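You operate a simulated robot arm through the tools that you are given. There is no shell and no other tool.

You run a simulated two-armed robot. Do the job below in one go: nothing can be reset, and whatever is moved stays where it is left.

JOB
Set the head height to 172 mm and clear the fault.
Fine: free the orange clamp lever first and clamp it again after; press Reset once; touch no other control.

It is judged by the outcome, as a careful person would: the job done as asked, and still so three seconds after it is handed in. It fails if anything else is knocked over, pushed out of place, dropped, spilled or broken.

ROBOT AND FRAMES
Two 7-joint arms with fingered hands on one trunk that stands fixed in place. Base frame: the origin is at the foot of the trunk, x ahead of it, y to its left, z up. Units: m, rad, N and s.
The left shoulder is at [0.04, 0.147, 1.305], the right one opposite. With the tool pointing down near the work surface each hand reaches from about 0.1 to 0.46 m from the base axis, measured 20 degrees to its own side. Payload 4 kg a hand.
Tool frame (each hand has its own): the origin (TCP) lies between the finger pads and is the grasp point; the fingertips stand 0.026 m ahead of it; z points along the fingers, y is the line along which they close. Largest opening 0.148 m; the body of the gripper starts 0.073 m behind the TCP. The gripper is a hand of 3 fingers: y runs from the thumb to the fingers, the wrist lies at [0, 0, -0.224] in the tool frame, and closing takes about 1.5 s.
Orientation is told as [roll, pitch, yaw] about the base's x, y, z axes, in that order, counted from this pose: with the fingers straight down and closing along the base's y, the tool's x points along the base's -x, its y along +y and its z along -z.

CONTROLS
- The arms move only by the tool move_arm. It takes "left_moves", "right_moves" or both (then of equal length, played together; a hand with none holds still); each is a list of rows, each a list of 2 entries, a list of its own where there are three numbers: the shift along the base's x, y, z in m, then the turn, a rotation vector about the base's x, y, z in rad. In form: [[[dx, dy, dz], [ax, ay, az]], ...]. A call has 1 to 20 rows; each row is the pose to reach, as a shift and turn from the pose commanded when the call began. "left_fingers" and "right_fingers" are, for a hand that has rows, the closure, from 0 (fully open) to 1 (shut), set as the call begins (left out, the last holds). A row lasts 0.2 s, in which the tool goes at most 0.05 m and 0.15 rad; a call with a longer step from one row to the next is refused whole, and so is a gripper value outside its range. A pose out of reach is approached as far as the arm can. The call stops where the force on the tool passes 40 N (or 10 N more than at its start, if that is more) or the arm is blocked; 0.2 s more then pass. Each finger travels about 0.108 m/s and halts on what it meets, pressing with about 25 N; the grip force reading is that of the motor and also rises with nothing between the fingers. The clock runs only during rows and for 0.2 s after the last one: add rows that repeat a pose to give the fingers time. It gives the time, the measured TCP pose, the force on the tool (base axes), the opening and the grip force at its end, in the units of the frame above (readings bear some noise), with the torque about the TCP (base axes, N m) and any sound that the robot's microphone picked up.
- Cameras (640 x 400 px; columns grow to the right, rows downward): "scene" is now at [0.0818, 0.0692, 1.5491]; the picture's right is [0.73, -0.68, 0.00], its down [-0.28, -0.30, -0.91] and it looks along [0.62, 0.67, -0.41] (base axes); focal length 214 px, centre (320, 200). "left" rides on the left gripper at [-0.068, -0.039, -0.09] in its tool frame; the picture's right is [0.50, -0.87, 0.00], its down [0.65, 0.38, -0.65] and it looks along [0.57, 0.33, 0.76] (tool axes); focal length 222 px, centre (320, 200). "right" rides on the right gripper at [0.068, -0.039, -0.09] in its tool frame; the picture's right is [0.50, 0.87, 0.00], its down [-0.66, 0.38, -0.65] and it looks along [-0.57, 0.33, 0.76] (tool axes); focal length 222 px, centre (320, 200). There is no depth. A picture from a camera that has moved, and an enlarged one, comes with that camera's place and axes in the base frame and with its lens.
- snapshot(camera): a new picture of that camera. It takes no simulated time.
- raise_lower(by): slides the trunk up (or, below 0, down) by that many m; the arms and the scene camera ride with it, the base frame stays. It gives what a move gives, with no picture.
- move_fingers(finger1, finger2, thumb_bend, hand): sets how far each is bent, from 0 (flat) to 1 (curled in); at 0.3 the hand is open as for a grip, at 0.7 the pads meet at the TCP. One left out holds its place. A second passes; each finger stops where it meets its share of the squeeze, and holds until it gets a number again. A gripper value or a shape takes the hand back. It gives what a move gives, with no picture; readings hold the bend of each and the force on the fingers (four entries, about 0 where the hand has none), thumb and palm.
- grasp_type(shape, hand): the hand has 3 fingers and takes this shape, open, in about a second: jaw (thumb against the fingers, like two jaws); tri (thumb and two fingers); tip (a fingertip pinch); poke (one finger out to press); point (the index stretched); flat (the hand flat); cup (the hand cupped); fist (a fist). The gripper value then closes the fingers along that shape, each until it touches; the sizes above hold for jaw. It gives what a move gives, with no picture.
- head_to(pan, tilt): turns the head with the scene camera to pan (to the left, within 1.501 rad either way) and tilt (down, from -0.506 to 1.204), counted from straight ahead of the robot. It gives what a move gives.
- inspect(camera, box): a new picture of the part [left, top, right, bottom] of that camera's present view, enlarged. It takes no simulated time.
- hand_in(): hands the job in; it is judged then, once.

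Places have to be worked out from the pictures, the camera data and where the tool is seen. Open the grippers and draw the arms clear of the work before you hand the job in, unless the task says otherwise.

The tools are called after "Request:" as a command line: name --argument value ..., lists and objects as JSON in quotes. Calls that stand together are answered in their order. move_arm: Moves the arms, as the interface text tells. Its arguments: {"type":"object","properties":{"left_moves":{"type":"array","items":{"type":"array"}},"left_fingers":{"type":"number"},"right_moves":{"type":"array","items":{"type":"array"}},"right_fingers":{"type":"number"}},"required":[]} The other tools are called the same way: raise_lower (by) slides the trunk up or down; grasp_type (shape, hand) gives the hand a shape; move_fingers (finger1, finger2, thumb_bend, hand) moves the fingers one by one; head_to (pan, tilt) turns the head that bears the scene camera; snapshot (camera) takes a picture; inspect (camera, box) takes an enlarged picture of a part of a camera's view; hand_in () hands the job in.

At the start:

```text
clock: 0.0
left_tool_pos: [0.2219, 0.3115, 1.4427]
left_tool_rot: [-0.001, -0.001, 0.003]
left_force: [1.1, -0.5, 0.0]
left_ft_torque: [-0.05, -0.01, 0.04]
left_gripper_width: 0.1478
left_gripper_force: 0.2
left_shape: jaw
left_bend: [0.3, 0.3, 0.3]
left_finger forces: [0.0, 0.0, 0.0, 0.1, 0.0, 0.0]
right_tool_pos: [0.3066, 0.0599, 1.4577]
right_tool_rot: [0.002, -0.001, -0.001]
right_force: [-0.6, -0.5, 0.1]
right_ft_torque: [0.0, -0.03, 0.01]
right_gripper_width: 0.1481
right_gripper_force: 0.0
right_shape: jaw
right_bend: [0.3, 0.3, 0.3]
right_finger forces: [0.1, 0.0, 0.1, 0.0, 0.0, 0.0]
trunk travel left (down, up): [-0.475, 0.031]
head pan, tilt: [0.824, 0.424]
```

scene: 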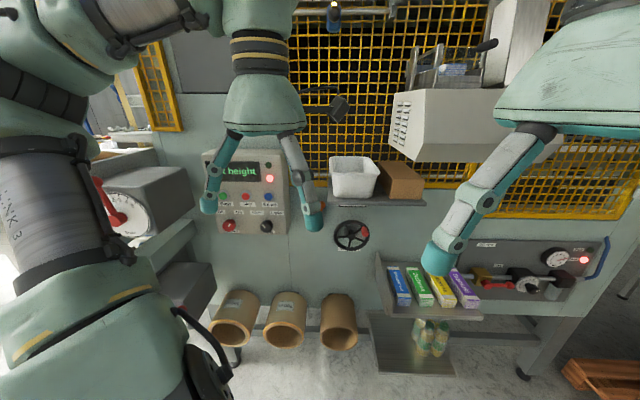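
right: 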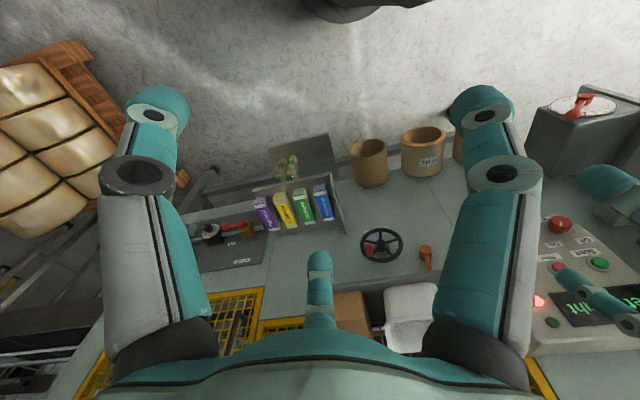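
left: 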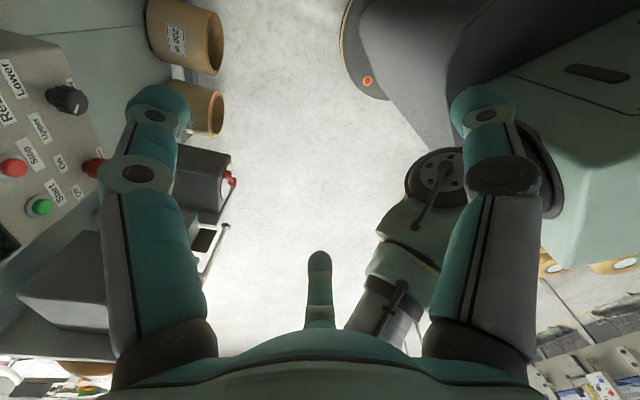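

The scene shows a machine with a panel, a handwheel and an orange lever beside it. I'll enlarge the key areas first before moving anything.

Request:
inspect --camera "scene" --box '[190, 130, 390, 260]'

Request:
inspect --camera "right" --box '[320, 180, 640, 380]'

Request:
inspect --camera "scene" --box '[370, 0, 570, 130]'

Request:
inspect --camera "left" --box '[0, 0, 200, 240]'

Request:
inspect --camera "scene" --box '[440, 220, 640, 350]'

```text
3.08 times, centred on (290, 195) of scene
camera zoom: at [0.0818, 0.0692, 1.5491], right [0.73, -0.68, 0.0], down [-0.28, -0.3, -0.91], along [0.62, 0.67, -0.41], focal length 660 px, centre (412, 215)
```

zoom: 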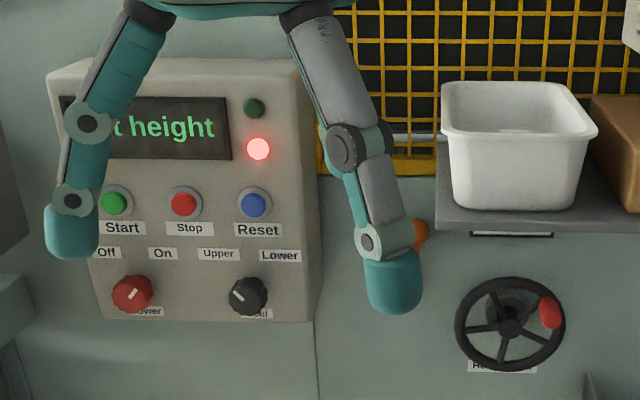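

```text
2.00 times, centred on (480, 280) of right
camera zoom: at [0.2387, 0.0213, 1.5466], right [-0.5, 0.87, 0.0], down [0.66, 0.38, 0.65], along [0.57, 0.33, -0.76], focal length 444 px, centre (0, 40)
```

zoom: 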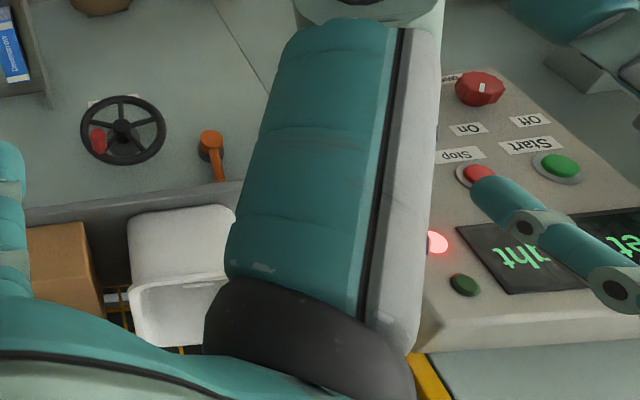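

```text
3.08 times, centred on (470, 65) of scene
camera zoom: at [0.0818, 0.0692, 1.5491], right [0.73, -0.68, 0.0], down [-0.28, -0.3, -0.91], along [0.62, 0.67, -0.41], focal length 660 px, centre (-142, 615)
```

zoom: 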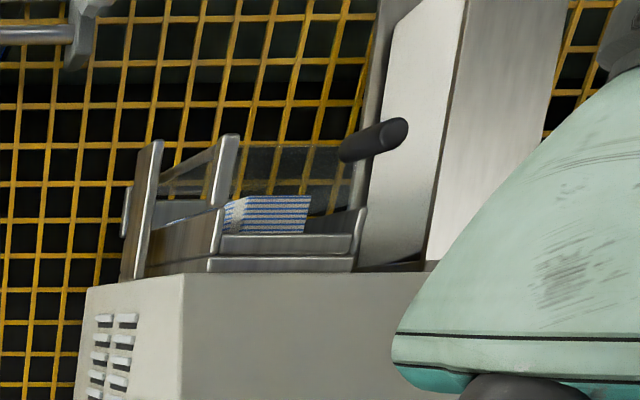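

```text
1.67 times, centred on (100, 120) of left
camera zoom: at [0.2887, 0.2718, 1.5317], right [-0.5, -0.87, 0.0], down [-0.66, 0.38, 0.65], along [-0.57, 0.32, -0.76], focal length 370 px, centre (687, 333)
```

zoom: 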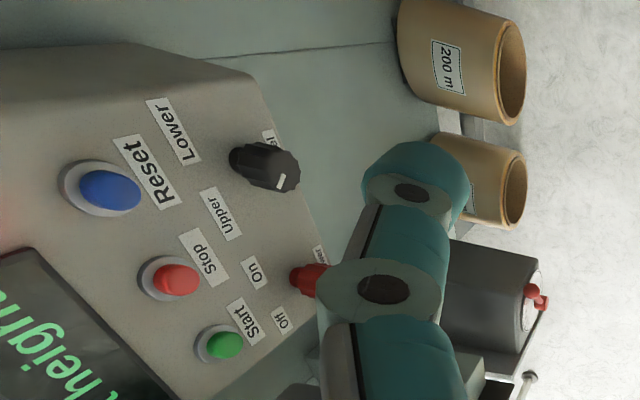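

```text
3.08 times, centred on (540, 285) of scene
camera zoom: at [0.0818, 0.0692, 1.5491], right [0.73, -0.68, 0.0], down [-0.28, -0.3, -0.91], along [0.62, 0.67, -0.41], focal length 660 px, centre (-357, -62)
```

zoom: 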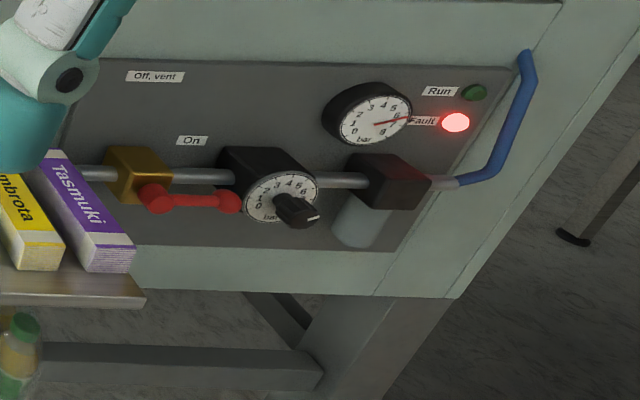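

The hands hide the display and lever. I'll look upward and toward the machine head with the scene camera to find the height scale.

Request:
head_to --pan 0.6 --tilt 0.1

Request:
snapshot --camera "scene"

```text
clock: 0.8
left_tool_pos: [0.221, 0.3114, 1.4422]
left_tool_rot: [-0.001, 0.0, 0.002]
left_force: [-0.4, -0.1, 0.1]
left_ft_torque: [0.04, 0.0, -0.03]
left_gripper_width: 0.1479
left_gripper_force: 0.1
left_shape: jaw
left_bend: [0.3, 0.3, 0.3]
left_finger forces: [0.1, 0.0, 0.0, 0.2, 0.0, 0.0]
right_tool_pos: [0.3066, 0.0597, 1.4567]
right_tool_rot: [0.0, -0.001, -0.001]
right_force: [-0.6, -0.2, 0.8]
right_ft_torque: [-0.02, -0.01, 0.01]
right_gripper_width: 0.148
right_gripper_force: 0.0
right_shape: jaw
right_bend: [0.3, 0.3, 0.3]
right_finger forces: [0.0, 0.0, 0.1, 0.1, 0.0, 0.0]
trunk travel left (down, up): [-0.475, 0.031]
head pan, tilt: [0.6, 0.099]
```

```text
taken
camera scene: at [0.0951, 0.0534, 1.5792], right [0.57, -0.82, 0.0], down [-0.08, -0.06, -0.99], along [0.82, 0.56, -0.1], focal length 214 px, centre (320, 200)
```

scene: 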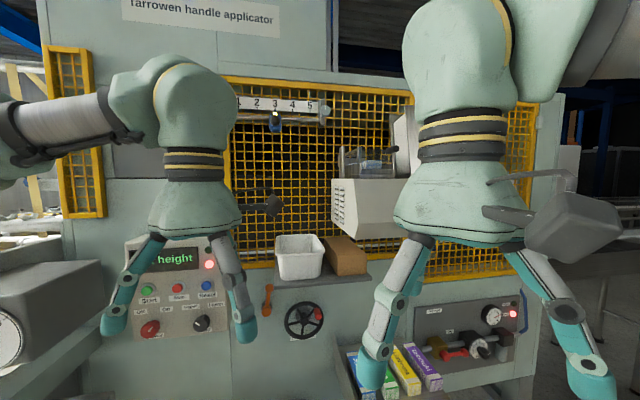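

Request:
inspect --camera "scene" --box '[220, 70, 420, 195]'

Request:
inspect --camera "scene" --box '[240, 230, 400, 350]'

Request:
inspect --camera "scene" --box '[90, 220, 250, 350]'

```text
3.20 times, centred on (320, 132) of scene
camera zoom: at [0.0951, 0.0534, 1.5792], right [0.57, -0.82, 0.0], down [-0.08, -0.06, -0.99], along [0.82, 0.56, -0.1], focal length 686 px, centre (320, 416)
```

zoom: 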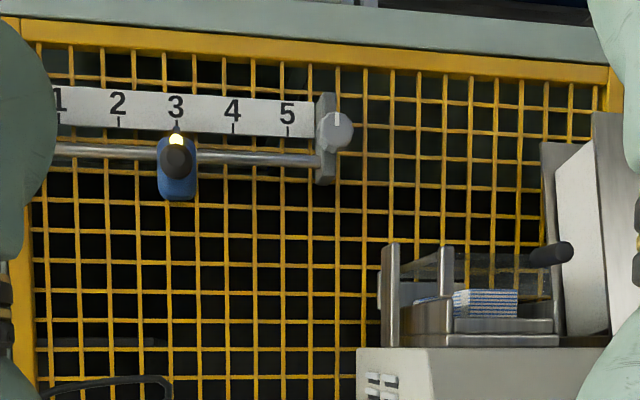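

```text
3.33 times, centred on (320, 290) of scene
camera zoom: at [0.0951, 0.0534, 1.5792], right [0.57, -0.82, 0.0], down [-0.08, -0.06, -0.99], along [0.82, 0.56, -0.1], focal length 715 px, centre (320, -100)
```

zoom: 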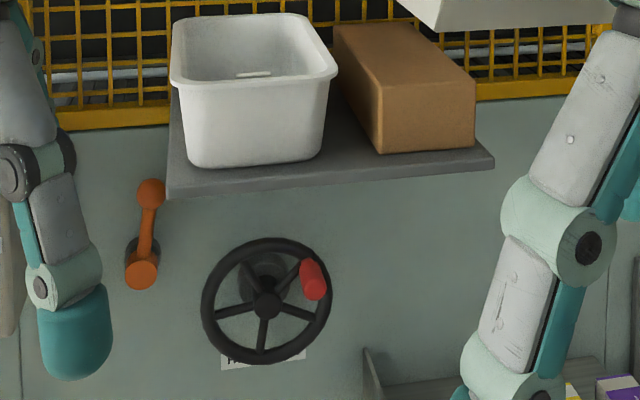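

```text
3.08 times, centred on (170, 285) of scene
camera zoom: at [0.0951, 0.0534, 1.5792], right [0.57, -0.82, 0.0], down [-0.08, -0.06, -0.99], along [0.82, 0.56, -0.1], focal length 660 px, centre (782, -62)
```

zoom: 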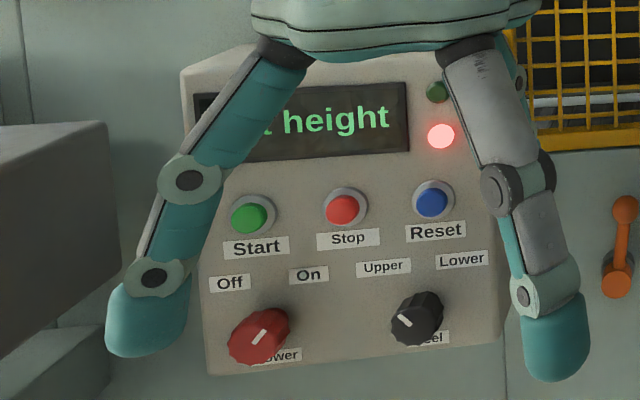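

The wall faces the robot squarely at about pan 0.82; the wheel is near [0.68, 0.53, 1.05] and the lever hub near [0.61, 0.65, 1.09]. I'll check the right side for free space and look at the post near the applicator before moving the arms.

Request:
head_to --pan -0.2 --tilt 0.4

Request:
snapshot --camera "scene"

```text
clock: 1.9
left_tool_pos: [0.2221, 0.3119, 1.4419]
left_tool_rot: [-0.002, 0.0, 0.002]
left_force: [-0.2, 0.8, -0.2]
left_ft_torque: [0.01, 0.03, 0.03]
left_gripper_width: 0.1477
left_gripper_force: 0.0
left_shape: jaw
left_bend: [0.3, 0.3, 0.3]
left_finger forces: [0.1, 0.0, 0.0, 0.0, 0.1, 0.1]
right_tool_pos: [0.3063, 0.06, 1.4579]
right_tool_rot: [0.001, -0.001, -0.001]
right_force: [0.2, -1.6, -0.4]
right_ft_torque: [0.0, 0.01, 0.03]
right_gripper_width: 0.1479
right_gripper_force: 0.1
right_shape: jaw
right_bend: [0.3, 0.3, 0.3]
right_finger forces: [0.1, 0.0, 0.1, 0.0, 0.0, 0.0]
trunk travel left (down, up): [-0.475, 0.031]
head pan, tilt: [-0.201, 0.4]
```

```text
taken
camera scene: at [0.1099, -0.017, 1.5514], right [-0.2, -0.98, 0.0], down [-0.38, 0.08, -0.92], along [0.9, -0.18, -0.39], focal length 214 px, centre (320, 200)
```

scene: 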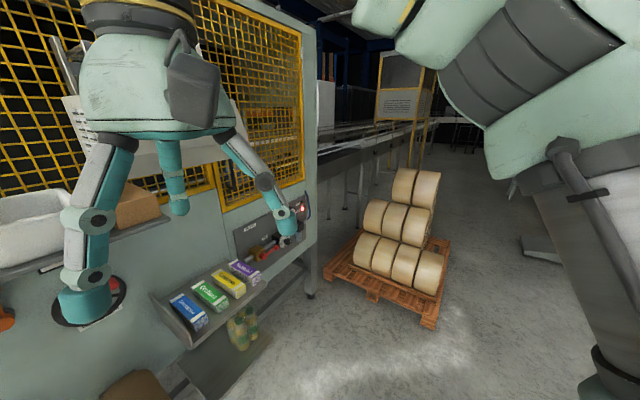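

The right side is open floor. I'll draw the right arm away to the right so that it no longer blocks the view or the work.

Request:
move_arm --right_moves '[[[-0.01, -0.04, 0], [0, 0, 0]], [[-0.02, -0.08, 0], [0, 0, 0]], [[-0.03, -0.12, 0], [0, 0, 0]], [[-0.04, -0.16, 0], [0, 0, 0]], [[-0.05, -0.2, 0], [0, 0, 0]], [[-0.06, -0.24, 0], [0, 0, 0]], [[-0.06, -0.28, 0], [0, 0, 0]], [[-0.06, -0.32, 0], [0, 0, 0]]]'

Request:
head_to --pan 0.7 --tilt 0.25

Request:
snapshot --camera "scene"

Request:
snapshot --camera "right"

```text
clock: 3.8
left_tool_pos: [0.2206, 0.3083, 1.4426]
left_tool_rot: [0.0, -0.001, 0.001]
left_force: [1.1, 0.4, -0.2]
left_ft_torque: [-0.01, 0.02, -0.01]
left_gripper_width: 0.1481
left_gripper_force: 0.0
left_shape: jaw
left_bend: [0.3, 0.3, 0.3]
left_finger forces: [0.1, 0.0, 0.1, 0.1, 0.0, 0.0]
right_tool_pos: [0.2461, -0.2626, 1.4538]
right_tool_rot: [0.003, -0.002, 0.0]
right_force: [0.3, -0.5, -0.2]
right_ft_torque: [0.01, 0.0, -0.03]
right_gripper_width: 0.1481
right_gripper_force: 0.0
right_shape: jaw
right_bend: [0.3, 0.3, 0.3]
right_finger forces: [0.0, 0.0, 0.1, 0.0, 0.0, 0.0]
trunk travel left (down, up): [-0.475, 0.031]
head pan, tilt: [-0.201, 0.4]
```

```text
clock: 5.0
left_tool_pos: [0.2215, 0.3111, 1.4421]
left_tool_rot: [-0.002, 0.0, 0.001]
left_force: [0.6, -0.1, -0.7]
left_ft_torque: [-0.01, 0.04, -0.01]
left_gripper_width: 0.148
left_gripper_force: 0.1
left_shape: jaw
left_bend: [0.3, 0.3, 0.3]
left_finger forces: [0.1, 0.0, 0.0, 0.0, 0.0, 0.0]
right_tool_pos: [0.2466, -0.2592, 1.4543]
right_tool_rot: [0.001, 0.0, 0.0]
right_force: [0.5, 0.6, 0.1]
right_ft_torque: [0.03, 0.0, 0.01]
right_gripper_width: 0.1479
right_gripper_force: 0.0
right_shape: jaw
right_bend: [0.3, 0.3, 0.3]
right_finger forces: [0.1, 0.1, 0.0, 0.0, 0.0, 0.0]
trunk travel left (down, up): [-0.475, 0.031]
head pan, tilt: [0.7, 0.25]
```

```text
taken
camera scene: at [0.0905, 0.061, 1.5653], right [0.64, -0.77, 0.0], down [-0.19, -0.16, -0.97], along [0.74, 0.62, -0.25], focal length 214 px, centre (320, 200)
```

scene: 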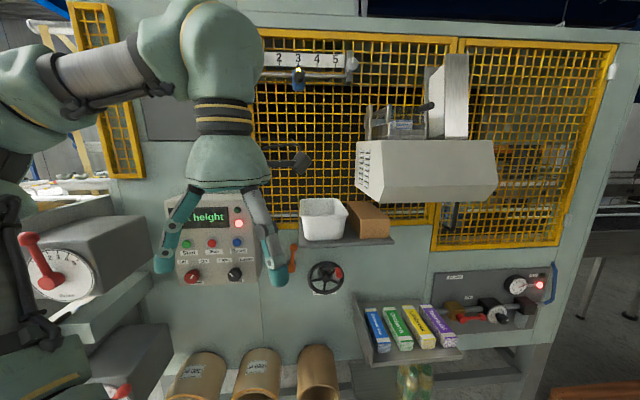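

```text
taken
camera right: at [0.1785, -0.2987, 1.5436], right [-0.5, 0.87, 0.0], down [0.66, 0.38, 0.65], along [0.57, 0.33, -0.76], focal length 222 px, centre (320, 200)
```

right: 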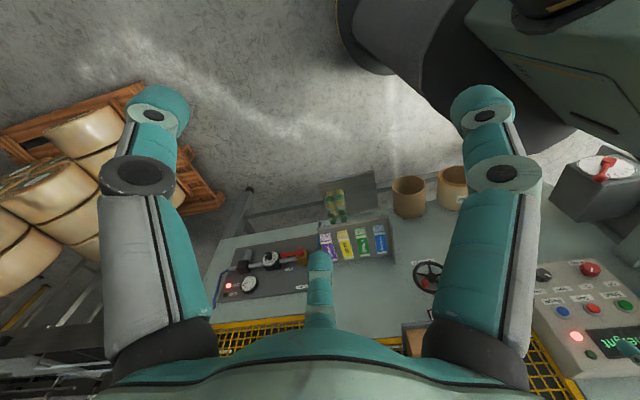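

Now the applicator is in full view. I'll enlarge the head region, the thing beside the left hand, and the wheel.

Request:
inspect --camera "scene" --box '[340, 40, 520, 200]'

Request:
inspect --camera "scene" --box '[240, 40, 380, 180]'

Request:
inspect --camera "scene" --box '[280, 220, 380, 310]'

Request:
inspect --camera "scene" --box '[0, 170, 160, 320]'

Request:
inspect --camera "right" --box '[480, 230, 640, 380]'

```text
2.50 times, centred on (430, 120) of scene
camera zoom: at [0.0905, 0.061, 1.5653], right [0.64, -0.77, 0.0], down [-0.19, -0.16, -0.97], along [0.74, 0.62, -0.25], focal length 536 px, centre (45, 400)
```

zoom: 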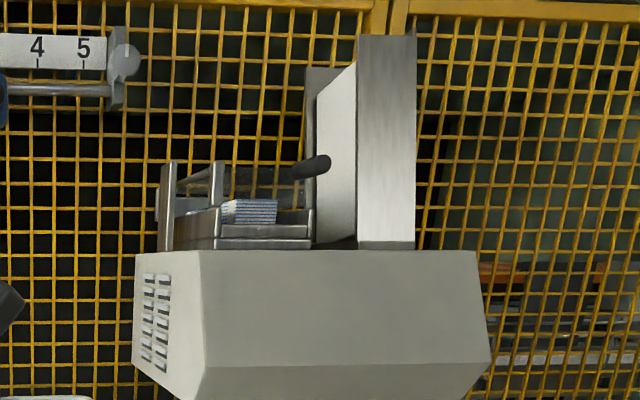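

```text
2.86 times, centred on (310, 110) of scene
camera zoom: at [0.0905, 0.061, 1.5653], right [0.64, -0.77, 0.0], down [-0.19, -0.16, -0.97], along [0.74, 0.62, -0.25], focal length 613 px, centre (349, 457)
```

zoom: 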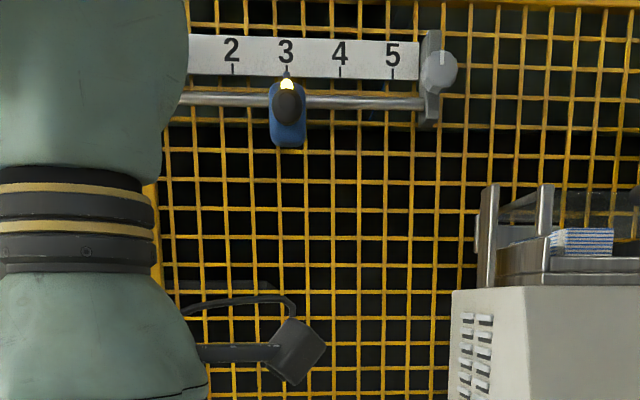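

```text
4.44 times, centred on (330, 265) of scene
camera zoom: at [0.0905, 0.061, 1.5653], right [0.64, -0.77, 0.0], down [-0.19, -0.16, -0.97], along [0.74, 0.62, -0.25], focal length 953 px, centre (276, -89)
```

zoom: 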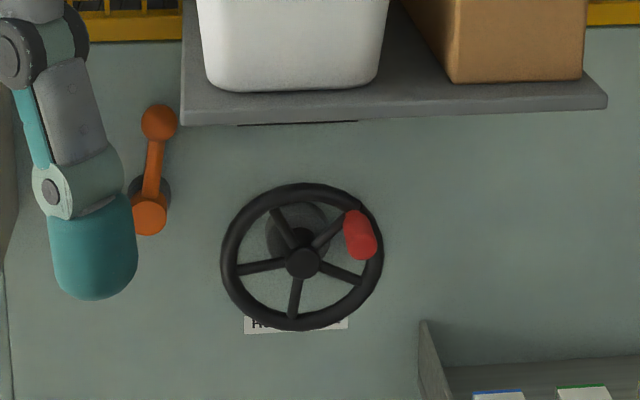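

```text
2.67 times, centred on (80, 245) of scene
camera zoom: at [0.0905, 0.061, 1.5653], right [0.64, -0.77, 0.0], down [-0.19, -0.16, -0.97], along [0.74, 0.62, -0.25], focal length 572 px, centre (960, 80)
```

zoom: 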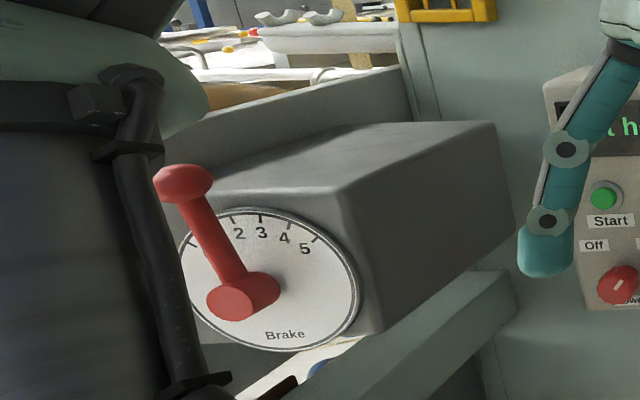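

```text
2.67 times, centred on (560, 305) of right
camera zoom: at [0.1785, -0.2987, 1.5436], right [-0.5, 0.87, 0.0], down [0.66, 0.38, 0.65], along [0.57, 0.33, -0.76], focal length 592 px, centre (-320, -80)
```

zoom: 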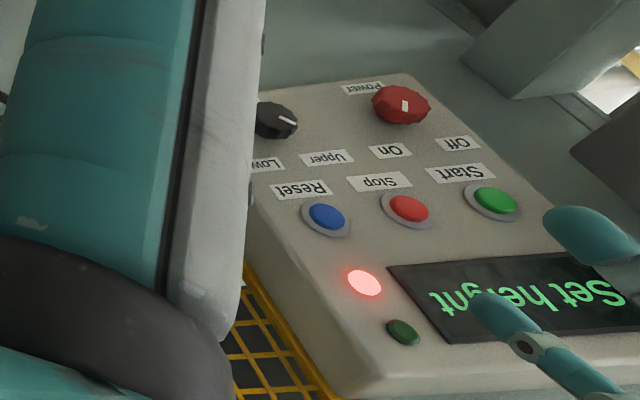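

The display reads "Set height" and there seems to be a counter strip on the wall under the shelf, above the wheel. I'll yaw the left hand to face the wall, in place, and watch the elbow.

Request:
move_arm --left_moves '[[[0, 0, 0], [0, 0, 0.137]], [[0, 0, 0], [0, 0, 0.274]], [[0, 0, 0], [0, 0, 0.411]], [[0, 0, 0], [0, 0, 0.548]], [[0, 0, 0], [0, 0, 0.685]], [[0, 0, 0], [0, 0, 0.824]]]'

Request:
snapshot --camera "scene"

Request:
snapshot --camera "left"

```text
clock: 6.3
left_tool_pos: [0.2217, 0.3098, 1.4425]
left_tool_rot: [0.0, -0.001, 0.826]
left_force: [-0.2, 0.1, -0.5]
left_ft_torque: [-0.01, 0.01, -0.03]
left_gripper_width: 0.1478
left_gripper_force: 0.0
left_shape: jaw
left_bend: [0.3, 0.3, 0.3]
left_finger forces: [0.0, 0.0, 0.0, 0.0, 0.0, 0.1]
right_tool_pos: [0.2468, -0.2603, 1.4553]
right_tool_rot: [-0.001, -0.001, -0.001]
right_force: [0.4, -0.9, 0.3]
right_ft_torque: [0.02, 0.02, 0.01]
right_gripper_width: 0.148
right_gripper_force: 0.0
right_shape: jaw
right_bend: [0.3, 0.3, 0.3]
right_finger forces: [0.0, 0.0, 0.0, 0.0, 0.0, 0.0]
trunk travel left (down, up): [-0.475, 0.031]
head pan, tilt: [0.7, 0.25]
```

```text
taken
camera scene: at [0.0904, 0.0611, 1.5653], right [0.64, -0.76, 0.0], down [-0.19, -0.16, -0.97], along [0.74, 0.62, -0.25], focal length 214 px, centre (320, 200)
```

scene: 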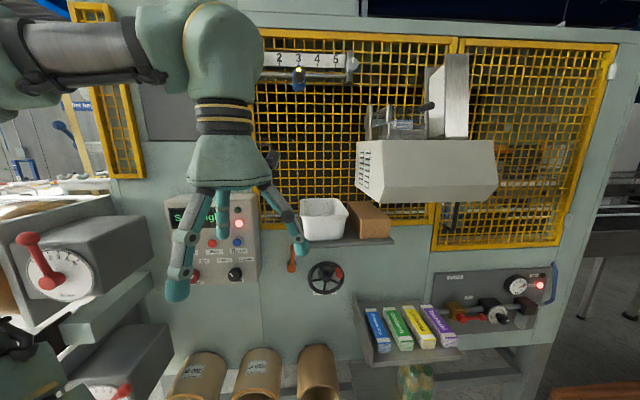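

```text
taken
camera left: at [0.2957, 0.3338, 1.5322], right [0.3, -0.95, 0.0], down [-0.72, -0.23, 0.65], along [-0.62, -0.2, -0.76], focal length 222 px, centre (320, 200)
```

left: 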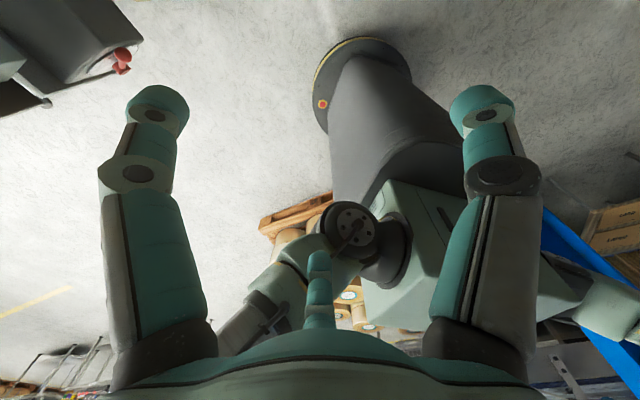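

The yaw went cleanly and the elbow lifted up. Now I'll pitch the hand forward (about the wall's rightward axis) while moving down and ahead, in two halves.

Request:
move_arm --left_moves '[[[0.0213, 0.0139, -0.0129], [0.105, -0.097, 0]], [[0.0426, 0.0278, -0.0258], [0.21, -0.194, 0]], [[0.064, 0.0416, -0.0387], [0.315, -0.291, 0]], [[0.0853, 0.0555, -0.0516], [0.42, -0.388, 0]], [[0.1066, 0.0693, -0.0645], [0.525, -0.485, 0]], [[0.128, 0.083, -0.0775], [0.63, -0.582, 0]]]'

Request:
snapshot --camera "scene"

Request:
snapshot --camera "left"

```text
clock: 7.8
left_tool_pos: [0.35, 0.3933, 1.3631]
left_tool_rot: [-0.002, -0.858, 0.825]
left_force: [-0.2, 0.3, 0.4]
left_ft_torque: [0.05, 0.01, 0.03]
left_gripper_width: 0.1478
left_gripper_force: 0.0
left_shape: jaw
left_bend: [0.3, 0.3, 0.3]
left_finger forces: [0.0, 0.1, 0.0, 0.0, 0.0, 0.1]
right_tool_pos: [0.2477, -0.2595, 1.4538]
right_tool_rot: [-0.001, 0.002, 0.001]
right_force: [-0.1, -0.2, -0.7]
right_ft_torque: [-0.04, 0.01, -0.01]
right_gripper_width: 0.1482
right_gripper_force: 0.1
right_shape: jaw
right_bend: [0.3, 0.3, 0.3]
right_finger forces: [0.1, 0.0, 0.0, 0.0, 0.1, 0.0]
trunk travel left (down, up): [-0.475, 0.031]
head pan, tilt: [0.7, 0.25]
```

```text
taken
camera scene: at [0.0917, 0.0613, 1.5652], right [0.64, -0.76, 0.0], down [-0.19, -0.16, -0.97], along [0.74, 0.62, -0.25], focal length 214 px, centre (320, 200)
```

scene: 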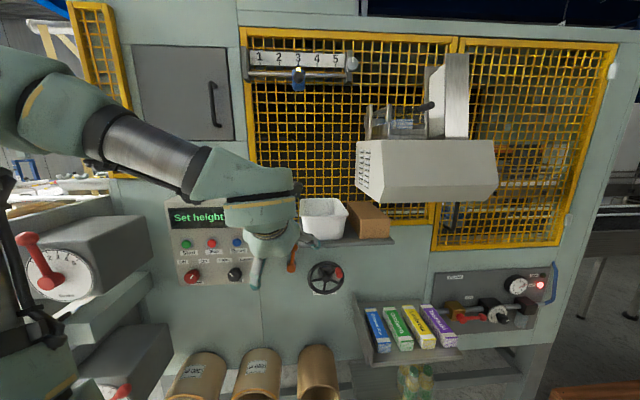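

```text
taken
camera left: at [0.3606, 0.349, 1.4731], right [0.41, -0.83, -0.38], down [-0.91, -0.42, -0.07], along [-0.1, 0.37, -0.92], focal length 222 px, centre (320, 200)
```

left: 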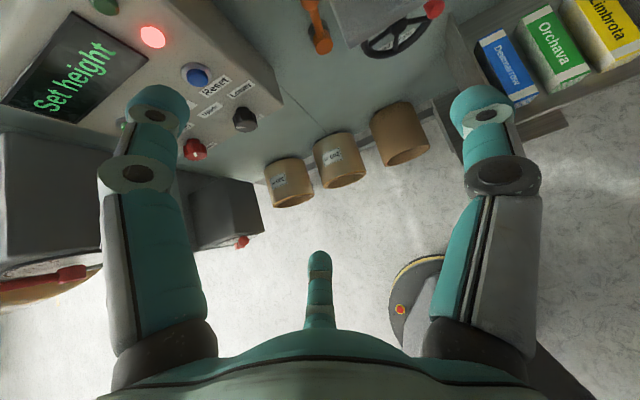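

Everything is clear; the display fully reads "Set height". I'll finish the pitch so the fingers point straight at the wall.

Request:
move_arm --left_moves '[[[0.0212, 0.014, -0.0126], [0.1047, -0.0968, 0]], [[0.0424, 0.028, -0.0252], [0.2093, -0.1937, 0]], [[0.0636, 0.042, -0.0378], [0.314, -0.2905, 0]], [[0.0848, 0.056, -0.0504], [0.4187, -0.3873, 0]], [[0.106, 0.07, -0.063], [0.5233, -0.4842, 0]]]'

Request:
snapshot --camera "scene"

Request:
snapshot --camera "left"

```text
clock: 8.9
left_tool_pos: [0.4312, 0.4389, 1.3475]
left_tool_rot: [-0.001, -1.321, 0.829]
left_force: [0.0, -1.1, 0.1]
left_ft_torque: [-0.01, -0.01, 0.0]
left_gripper_width: 0.1479
left_gripper_force: 0.1
left_shape: jaw
left_bend: [0.3, 0.3, 0.3]
left_finger forces: [0.0, 0.0, 0.0, 0.1, 0.1, 0.1]
left hand out of reach, approached as far as the arm can: row 2, 3, 4, 5
right_tool_pos: [0.2461, -0.2608, 1.4553]
right_tool_rot: [-0.001, 0.0, 0.0]
right_force: [0.1, -0.2, 0.2]
right_ft_torque: [0.0, 0.0, -0.01]
right_gripper_width: 0.1479
right_gripper_force: 0.0
right_shape: jaw
right_bend: [0.3, 0.3, 0.3]
right_finger forces: [0.0, 0.0, 0.0, 0.0, 0.0, 0.0]
trunk travel left (down, up): [-0.475, 0.031]
head pan, tilt: [0.7, 0.25]
```

```text
taken
camera scene: at [0.0899, 0.0611, 1.5654], right [0.64, -0.76, 0.0], down [-0.19, -0.16, -0.97], along [0.74, 0.62, -0.25], focal length 214 px, centre (320, 200)
```

scene: 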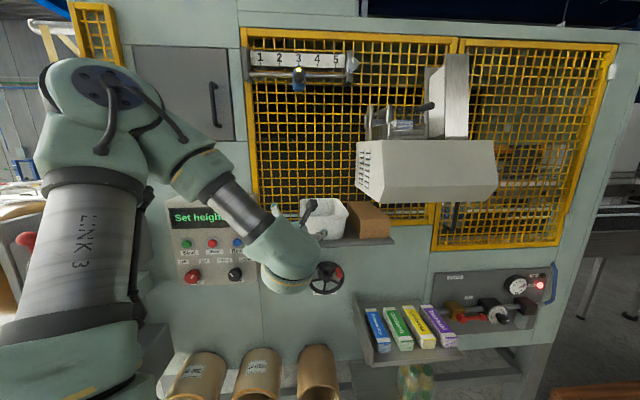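

```text
taken
camera left: at [0.411, 0.3595, 1.4338], right [0.55, -0.68, -0.48], down [-0.82, -0.33, -0.47], along [0.16, 0.66, -0.74], focal length 222 px, centre (320, 200)
```

left: 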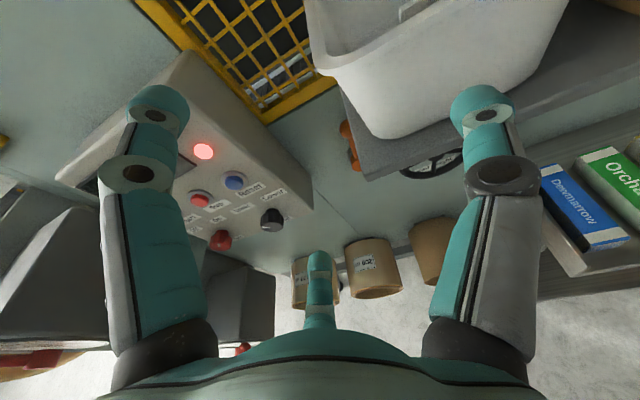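

The hand reached a pitch of -1.32 before the wrist ran out at this height. Lowering the trunk will bring the shoulder level with the wheel and show what is beneath the shelf; I'll go down 0.12 m first.

Request:
raise_lower --by -0.12

Request:
snapshot --camera "scene"

Request:
snapshot --camera "left"

```text
clock: 10.4
left_tool_pos: [0.431, 0.4386, 1.2253]
left_tool_rot: [0.002, -1.32, 0.827]
left_force: [-0.4, 0.2, 0.3]
left_ft_torque: [0.01, -0.03, 0.01]
left_gripper_width: 0.148
left_gripper_force: 0.1
left_shape: jaw
left_bend: [0.3, 0.3, 0.3]
left_finger forces: [0.1, 0.1, 0.0, 0.1, 0.0, 0.0]
right_tool_pos: [0.2462, -0.26, 1.333]
right_tool_rot: [0.0, 0.001, 0.001]
right_force: [-0.1, -0.2, 1.0]
right_ft_torque: [0.0, 0.02, -0.01]
right_gripper_width: 0.148
right_gripper_force: 0.0
right_shape: jaw
right_bend: [0.3, 0.3, 0.3]
right_finger forces: [0.0, 0.0, 0.0, 0.0, 0.0, 0.0]
trunk travel left (down, up): [-0.355, 0.151]
head pan, tilt: [0.7, 0.25]
```

```text
taken
camera scene: at [0.0905, 0.0614, 1.444], right [0.64, -0.76, 0.0], down [-0.19, -0.16, -0.97], along [0.74, 0.62, -0.25], focal length 214 px, centre (320, 200)
```

scene: 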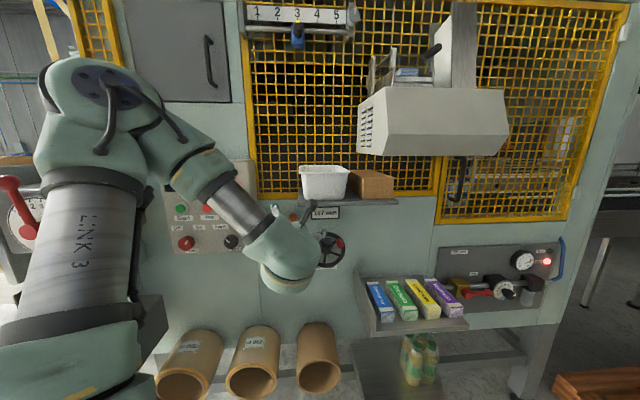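

```text
taken
camera left: at [0.4115, 0.3598, 1.3124], right [0.55, -0.68, -0.48], down [-0.82, -0.33, -0.47], along [0.16, 0.66, -0.74], focal length 222 px, centre (320, 200)
```

left: 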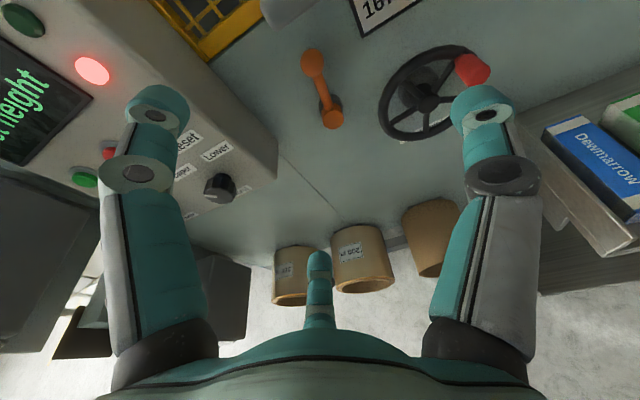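

The counter under the shelf is now visible. I'll enlarge it to read it.

Request:
inspect --camera "scene" --box '[280, 185, 380, 275]'

Request:
inspect --camera "left" --box '[260, 0, 520, 160]'

```text
4.44 times, centred on (330, 230) of scene
camera zoom: at [0.0905, 0.0614, 1.444], right [0.64, -0.76, 0.0], down [-0.19, -0.16, -0.97], along [0.74, 0.62, -0.25], focal length 953 px, centre (276, 67)
```

zoom: 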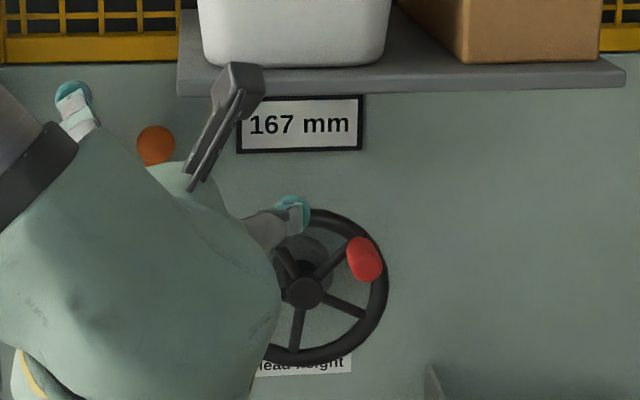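

```text
2.46 times, centred on (390, 80) of left
camera zoom: at [0.4115, 0.3598, 1.3124], right [0.55, -0.68, -0.48], down [-0.82, -0.33, -0.47], along [0.16, 0.66, -0.74], focal length 547 px, centre (148, 495)
```

zoom: 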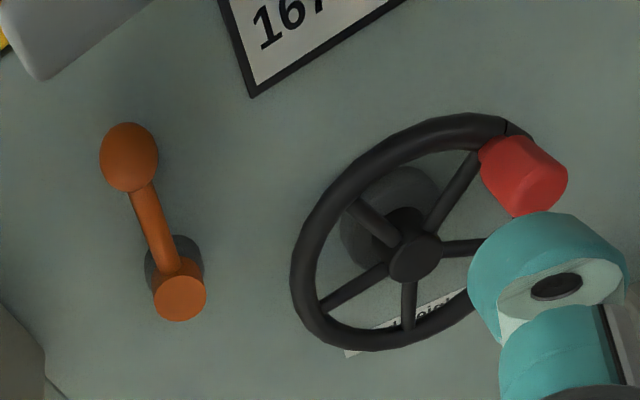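

The counter reads 167 mm, and I need 172. I'll lower the trunk another 0.10 m so the left arm can reach the wheel and lever with a level hand.

Request:
raise_lower --by -0.1

Request:
snapshot --camera "scene"

Request:
snapshot --camera "left"

```text
clock: 11.8
left_tool_pos: [0.4308, 0.4391, 1.1266]
left_tool_rot: [0.0, -1.321, 0.827]
left_force: [-0.2, -0.4, -0.1]
left_ft_torque: [0.03, 0.0, -0.02]
left_gripper_width: 0.1481
left_gripper_force: 0.1
left_shape: jaw
left_bend: [0.3, 0.3, 0.3]
left_finger forces: [0.1, 0.0, 0.0, 0.0, 0.0, 0.0]
right_tool_pos: [0.2468, -0.2602, 1.2348]
right_tool_rot: [-0.001, 0.001, 0.0]
right_force: [-0.7, 0.2, 0.5]
right_ft_torque: [-0.04, 0.01, 0.02]
right_gripper_width: 0.1479
right_gripper_force: 0.0
right_shape: jaw
right_bend: [0.3, 0.3, 0.3]
right_finger forces: [0.0, 0.0, 0.1, 0.0, 0.0, 0.0]
trunk travel left (down, up): [-0.255, 0.251]
head pan, tilt: [0.7, 0.25]
```

```text
taken
camera scene: at [0.0904, 0.0613, 1.345], right [0.64, -0.76, 0.0], down [-0.19, -0.16, -0.97], along [0.74, 0.62, -0.25], focal length 214 px, centre (320, 200)
```

scene: 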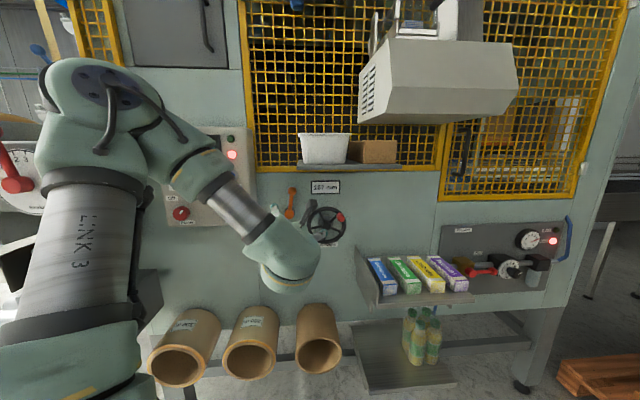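

```text
taken
camera left: at [0.4115, 0.3597, 1.2134], right [0.55, -0.68, -0.48], down [-0.82, -0.33, -0.47], along [0.16, 0.66, -0.74], focal length 222 px, centre (320, 200)
```

left: 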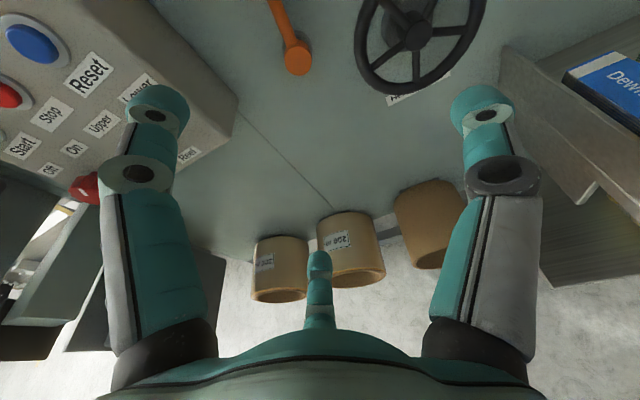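

I'll zoom on the wheel and lever from this lower viewpoint so I can triangulate them against the earlier height.

Request:
inspect --camera "scene" --box '[270, 170, 370, 260]'

Request:
inspect --camera "left" --box '[240, 0, 500, 160]'

```text
4.44 times, centred on (320, 215) of scene
camera zoom: at [0.0904, 0.0613, 1.345], right [0.64, -0.76, 0.0], down [-0.19, -0.16, -0.97], along [0.74, 0.62, -0.25], focal length 953 px, centre (320, 133)
```

zoom: 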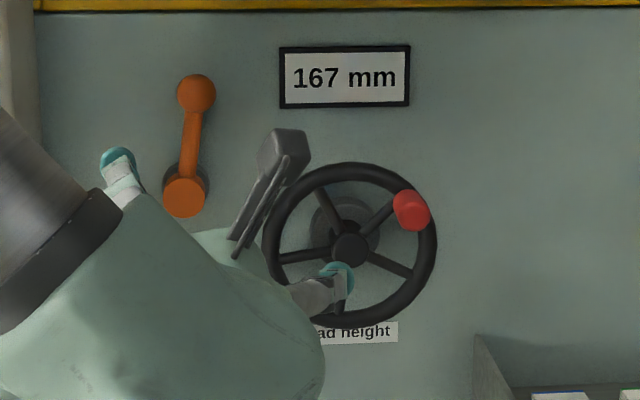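

```text
2.46 times, centred on (370, 80) of left
camera zoom: at [0.4115, 0.3597, 1.2134], right [0.55, -0.68, -0.48], down [-0.82, -0.33, -0.47], along [0.16, 0.66, -0.74], focal length 547 px, centre (197, 495)
```

zoom: 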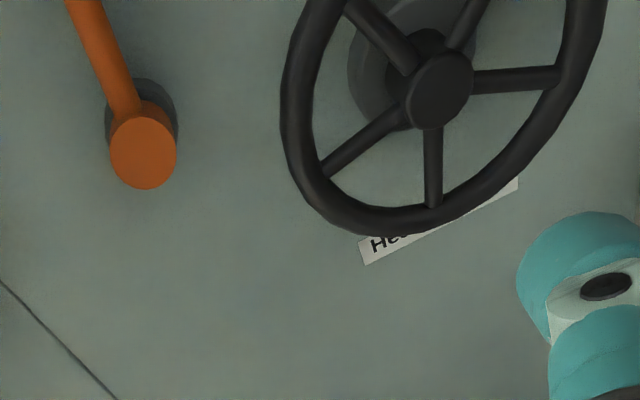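

Triangulated: wheel hub ≈ [0.671, 0.519, 1.057] with a 0.062 m crank radius, red knob ≈ [0.685, 0.468, 1.099], lever hub ≈ [0.591, 0.629, 1.100] and its ball ≈ [0.600, 0.623, 1.186]. The shelf edge protrudes at z≈1.29. I'll give the left hand the poke shape for the lever and see where the fingertip sits.

Request:
grasp_type --hand "left" --shape "poke"

Request:
snapshot --camera "left"

Request:
inspect --camera "scene" --box '[200, 150, 360, 310]'

```text
clock: 12.7
left_tool_pos: [0.4304, 0.4396, 1.1258]
left_tool_rot: [-0.001, -1.321, 0.826]
left_force: [0.3, -0.1, -0.3]
left_ft_torque: [-0.02, 0.0, -0.03]
left_gripper_width: 0.0
left_gripper_force: 0.0
left_shape: poke
left_bend: [1.0, 1.0, 0.4]
left_finger forces: [0.1, 0.0, 0.0, 0.0, 0.1, 0.0]
right_tool_pos: [0.2466, -0.259, 1.2345]
right_tool_rot: [0.0, -0.001, -0.001]
right_force: [0.3, 0.0, 0.1]
right_ft_torque: [0.02, 0.0, 0.02]
right_gripper_width: 0.1481
right_gripper_force: 0.0
right_shape: jaw
right_bend: [0.3, 0.3, 0.3]
right_finger forces: [0.0, 0.0, 0.0, 0.0, 0.1, 0.0]
trunk travel left (down, up): [-0.255, 0.251]
head pan, tilt: [0.7, 0.25]
```

```text
taken
camera left: at [0.4116, 0.3597, 1.2134], right [0.55, -0.68, -0.48], down [-0.82, -0.33, -0.47], along [0.16, 0.66, -0.74], focal length 222 px, centre (320, 200)
```

left: 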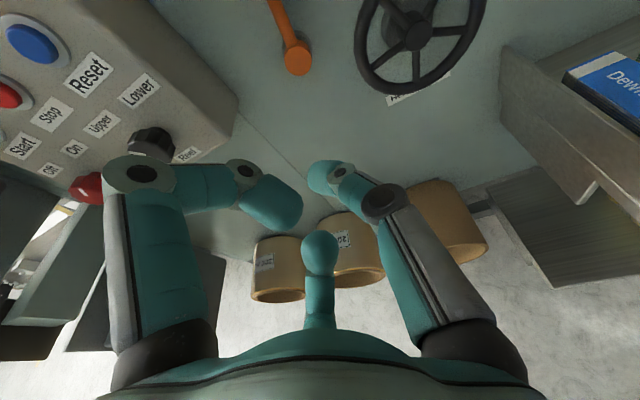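

```text
2.50 times, centred on (280, 230) of scene
camera zoom: at [0.0906, 0.0613, 1.3451], right [0.64, -0.76, 0.0], down [-0.19, -0.16, -0.97], along [0.74, 0.62, -0.25], focal length 536 px, centre (420, 125)
```

zoom: 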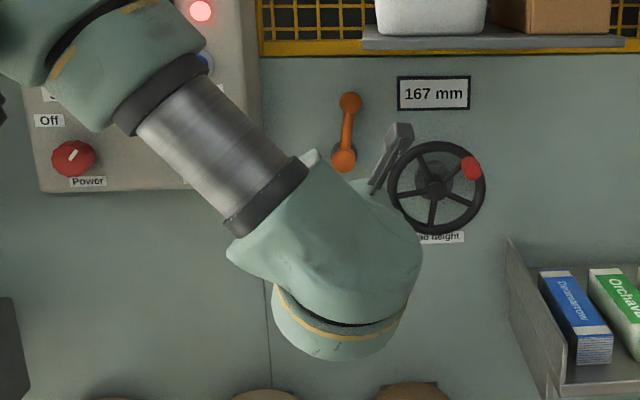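

In the poke shape the thumb is the pressing finger, with its tip on the tool axis. For the lever I prefer straddling it, so I'll return to jaw, level the hand, and move to a standoff in front of the lever below the shelf.

Request:
grasp_type --hand "left" --shape "jaw"

Request:
move_arm --left_moves '[[[0.012, 0.015, 0.006], [0.046, -0.042, 0]], [[0.024, 0.03, 0.012], [0.092, -0.085, 0]], [[0.036, 0.045, 0.018], [0.138, -0.127, 0]], [[0.0535, 0.0665, 0.024], [0.1835, -0.17, 0]], [[0.0535, 0.0665, 0.024], [0.1835, -0.17, 0]], [[0.0535, 0.0665, 0.024], [0.1835, -0.17, 0]]]' --left_fingers 0.5

Request:
snapshot --camera "left"

Request:
snapshot --camera "scene"

```text
clock: 13.6
left_tool_pos: [0.4312, 0.4399, 1.1272]
left_tool_rot: [0.001, -1.322, 0.825]
left_force: [0.5, -0.6, 0.4]
left_ft_torque: [-0.06, -0.01, 0.04]
left_gripper_width: 0.1477
left_gripper_force: 0.0
left_shape: jaw
left_bend: [0.3, 0.3, 0.3]
left_finger forces: [0.0, 0.1, 0.0, 0.0, 0.0, 0.0]
right_tool_pos: [0.2471, -0.2593, 1.2348]
right_tool_rot: [0.001, 0.0, 0.0]
right_force: [-1.0, -0.3, 0.4]
right_ft_torque: [0.01, 0.0, -0.01]
right_gripper_width: 0.148
right_gripper_force: 0.0
right_shape: jaw
right_bend: [0.3, 0.3, 0.3]
right_finger forces: [0.0, 0.0, 0.1, 0.0, 0.0, 0.0]
trunk travel left (down, up): [-0.255, 0.251]
head pan, tilt: [0.7, 0.25]
```

```text
clock: 15.0
left_tool_pos: [0.4645, 0.4722, 1.1967]
left_tool_rot: [0.01, -1.448, 0.823]
left_force: [-0.4, 0.0, -0.1]
left_ft_torque: [-0.01, 0.01, 0.0]
left_gripper_width: 0.0745
left_gripper_force: 0.0
left_shape: jaw
left_bend: [0.36, 0.36, 0.7]
left_finger forces: [0.0, 0.0, 0.0, 0.0, 0.0, 0.0]
left hand out of reach, approached as far as the arm can: row 1, 2, 3, 4, 5, 6
right_tool_pos: [0.2473, -0.2604, 1.2345]
right_tool_rot: [-0.001, 0.0, 0.0]
right_force: [1.0, 0.4, -0.6]
right_ft_torque: [0.0, 0.02, -0.02]
right_gripper_width: 0.1481
right_gripper_force: 0.0
right_shape: jaw
right_bend: [0.3, 0.3, 0.3]
right_finger forces: [0.1, 0.0, 0.0, 0.1, 0.0, 0.0]
trunk travel left (down, up): [-0.255, 0.251]
head pan, tilt: [0.7, 0.25]
```

```text
taken
camera left: at [0.4378, 0.3846, 1.275], right [0.6, -0.63, -0.5], down [-0.77, -0.29, -0.57], along [0.21, 0.72, -0.66], focal length 222 px, centre (320, 200)
```

left: 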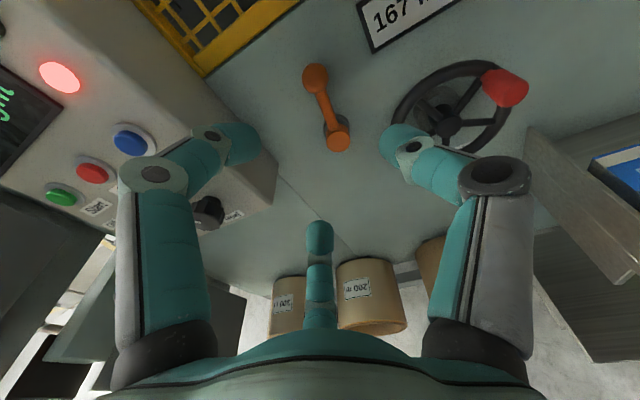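

```text
taken
camera scene: at [0.0905, 0.0614, 1.3451], right [0.64, -0.76, 0.0], down [-0.19, -0.16, -0.97], along [0.74, 0.62, -0.25], focal length 214 px, centre (320, 200)
```

scene: 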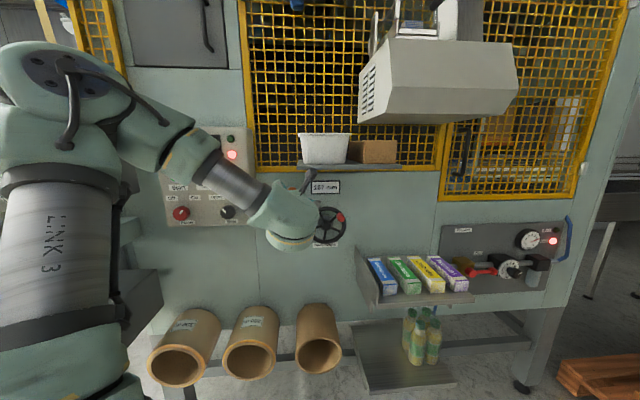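

The wrist hits its limit because the forearm slopes down from a high elbow. I'll lower the trunk by 0.15 m so that the forearm can lie flatter; the hand will drop to about z 1.05, clear of the shelf and tubes.

Request:
raise_lower --by -0.15

Request:
snapshot --camera "scene"

Request:
snapshot --camera "left"

```text
clock: 16.7
left_tool_pos: [0.4635, 0.4724, 1.0473]
left_tool_rot: [0.004, -1.448, 0.83]
left_force: [-0.6, 0.8, 0.2]
left_ft_torque: [-0.02, 0.0, -0.01]
left_gripper_width: 0.0744
left_gripper_force: 0.1
left_shape: jaw
left_bend: [0.36, 0.36, 0.7]
left_finger forces: [0.0, 0.0, 0.0, 0.1, 0.0, 0.0]
right_tool_pos: [0.2462, -0.2608, 1.0832]
right_tool_rot: [0.0, 0.002, 0.002]
right_force: [-0.2, 0.2, -0.3]
right_ft_torque: [-0.01, -0.03, -0.04]
right_gripper_width: 0.1479
right_gripper_force: 0.1
right_shape: jaw
right_bend: [0.3, 0.3, 0.3]
right_finger forces: [0.1, 0.1, 0.0, 0.1, 0.0, 0.0]
trunk travel left (down, up): [-0.105, 0.401]
head pan, tilt: [0.7, 0.25]
```

```text
taken
camera scene: at [0.0904, 0.0614, 1.1944], right [0.64, -0.76, 0.0], down [-0.19, -0.16, -0.97], along [0.74, 0.62, -0.25], focal length 214 px, centre (320, 200)
```

scene: 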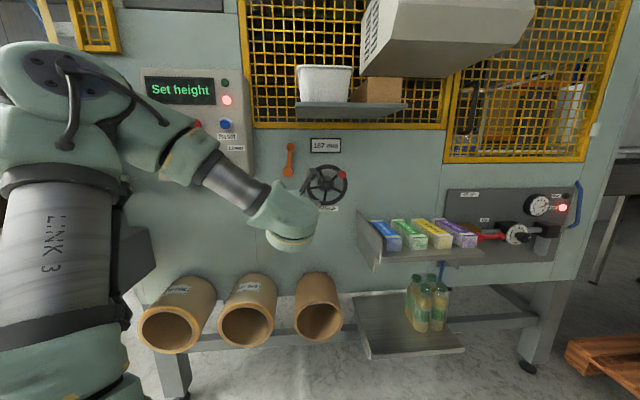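

```text
taken
camera left: at [0.4377, 0.3845, 1.1244], right [0.6, -0.63, -0.5], down [-0.77, -0.29, -0.57], along [0.21, 0.72, -0.66], focal length 222 px, centre (320, 200)
```

left: 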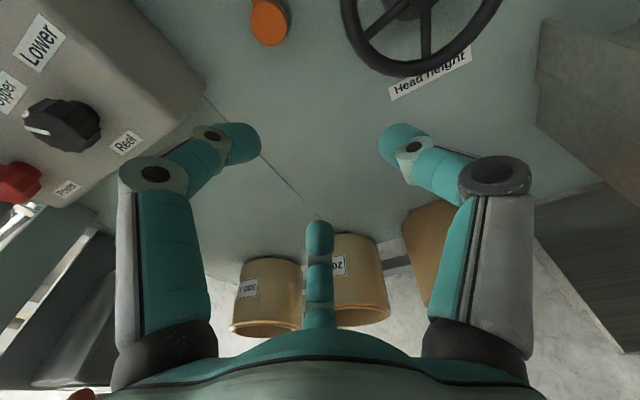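

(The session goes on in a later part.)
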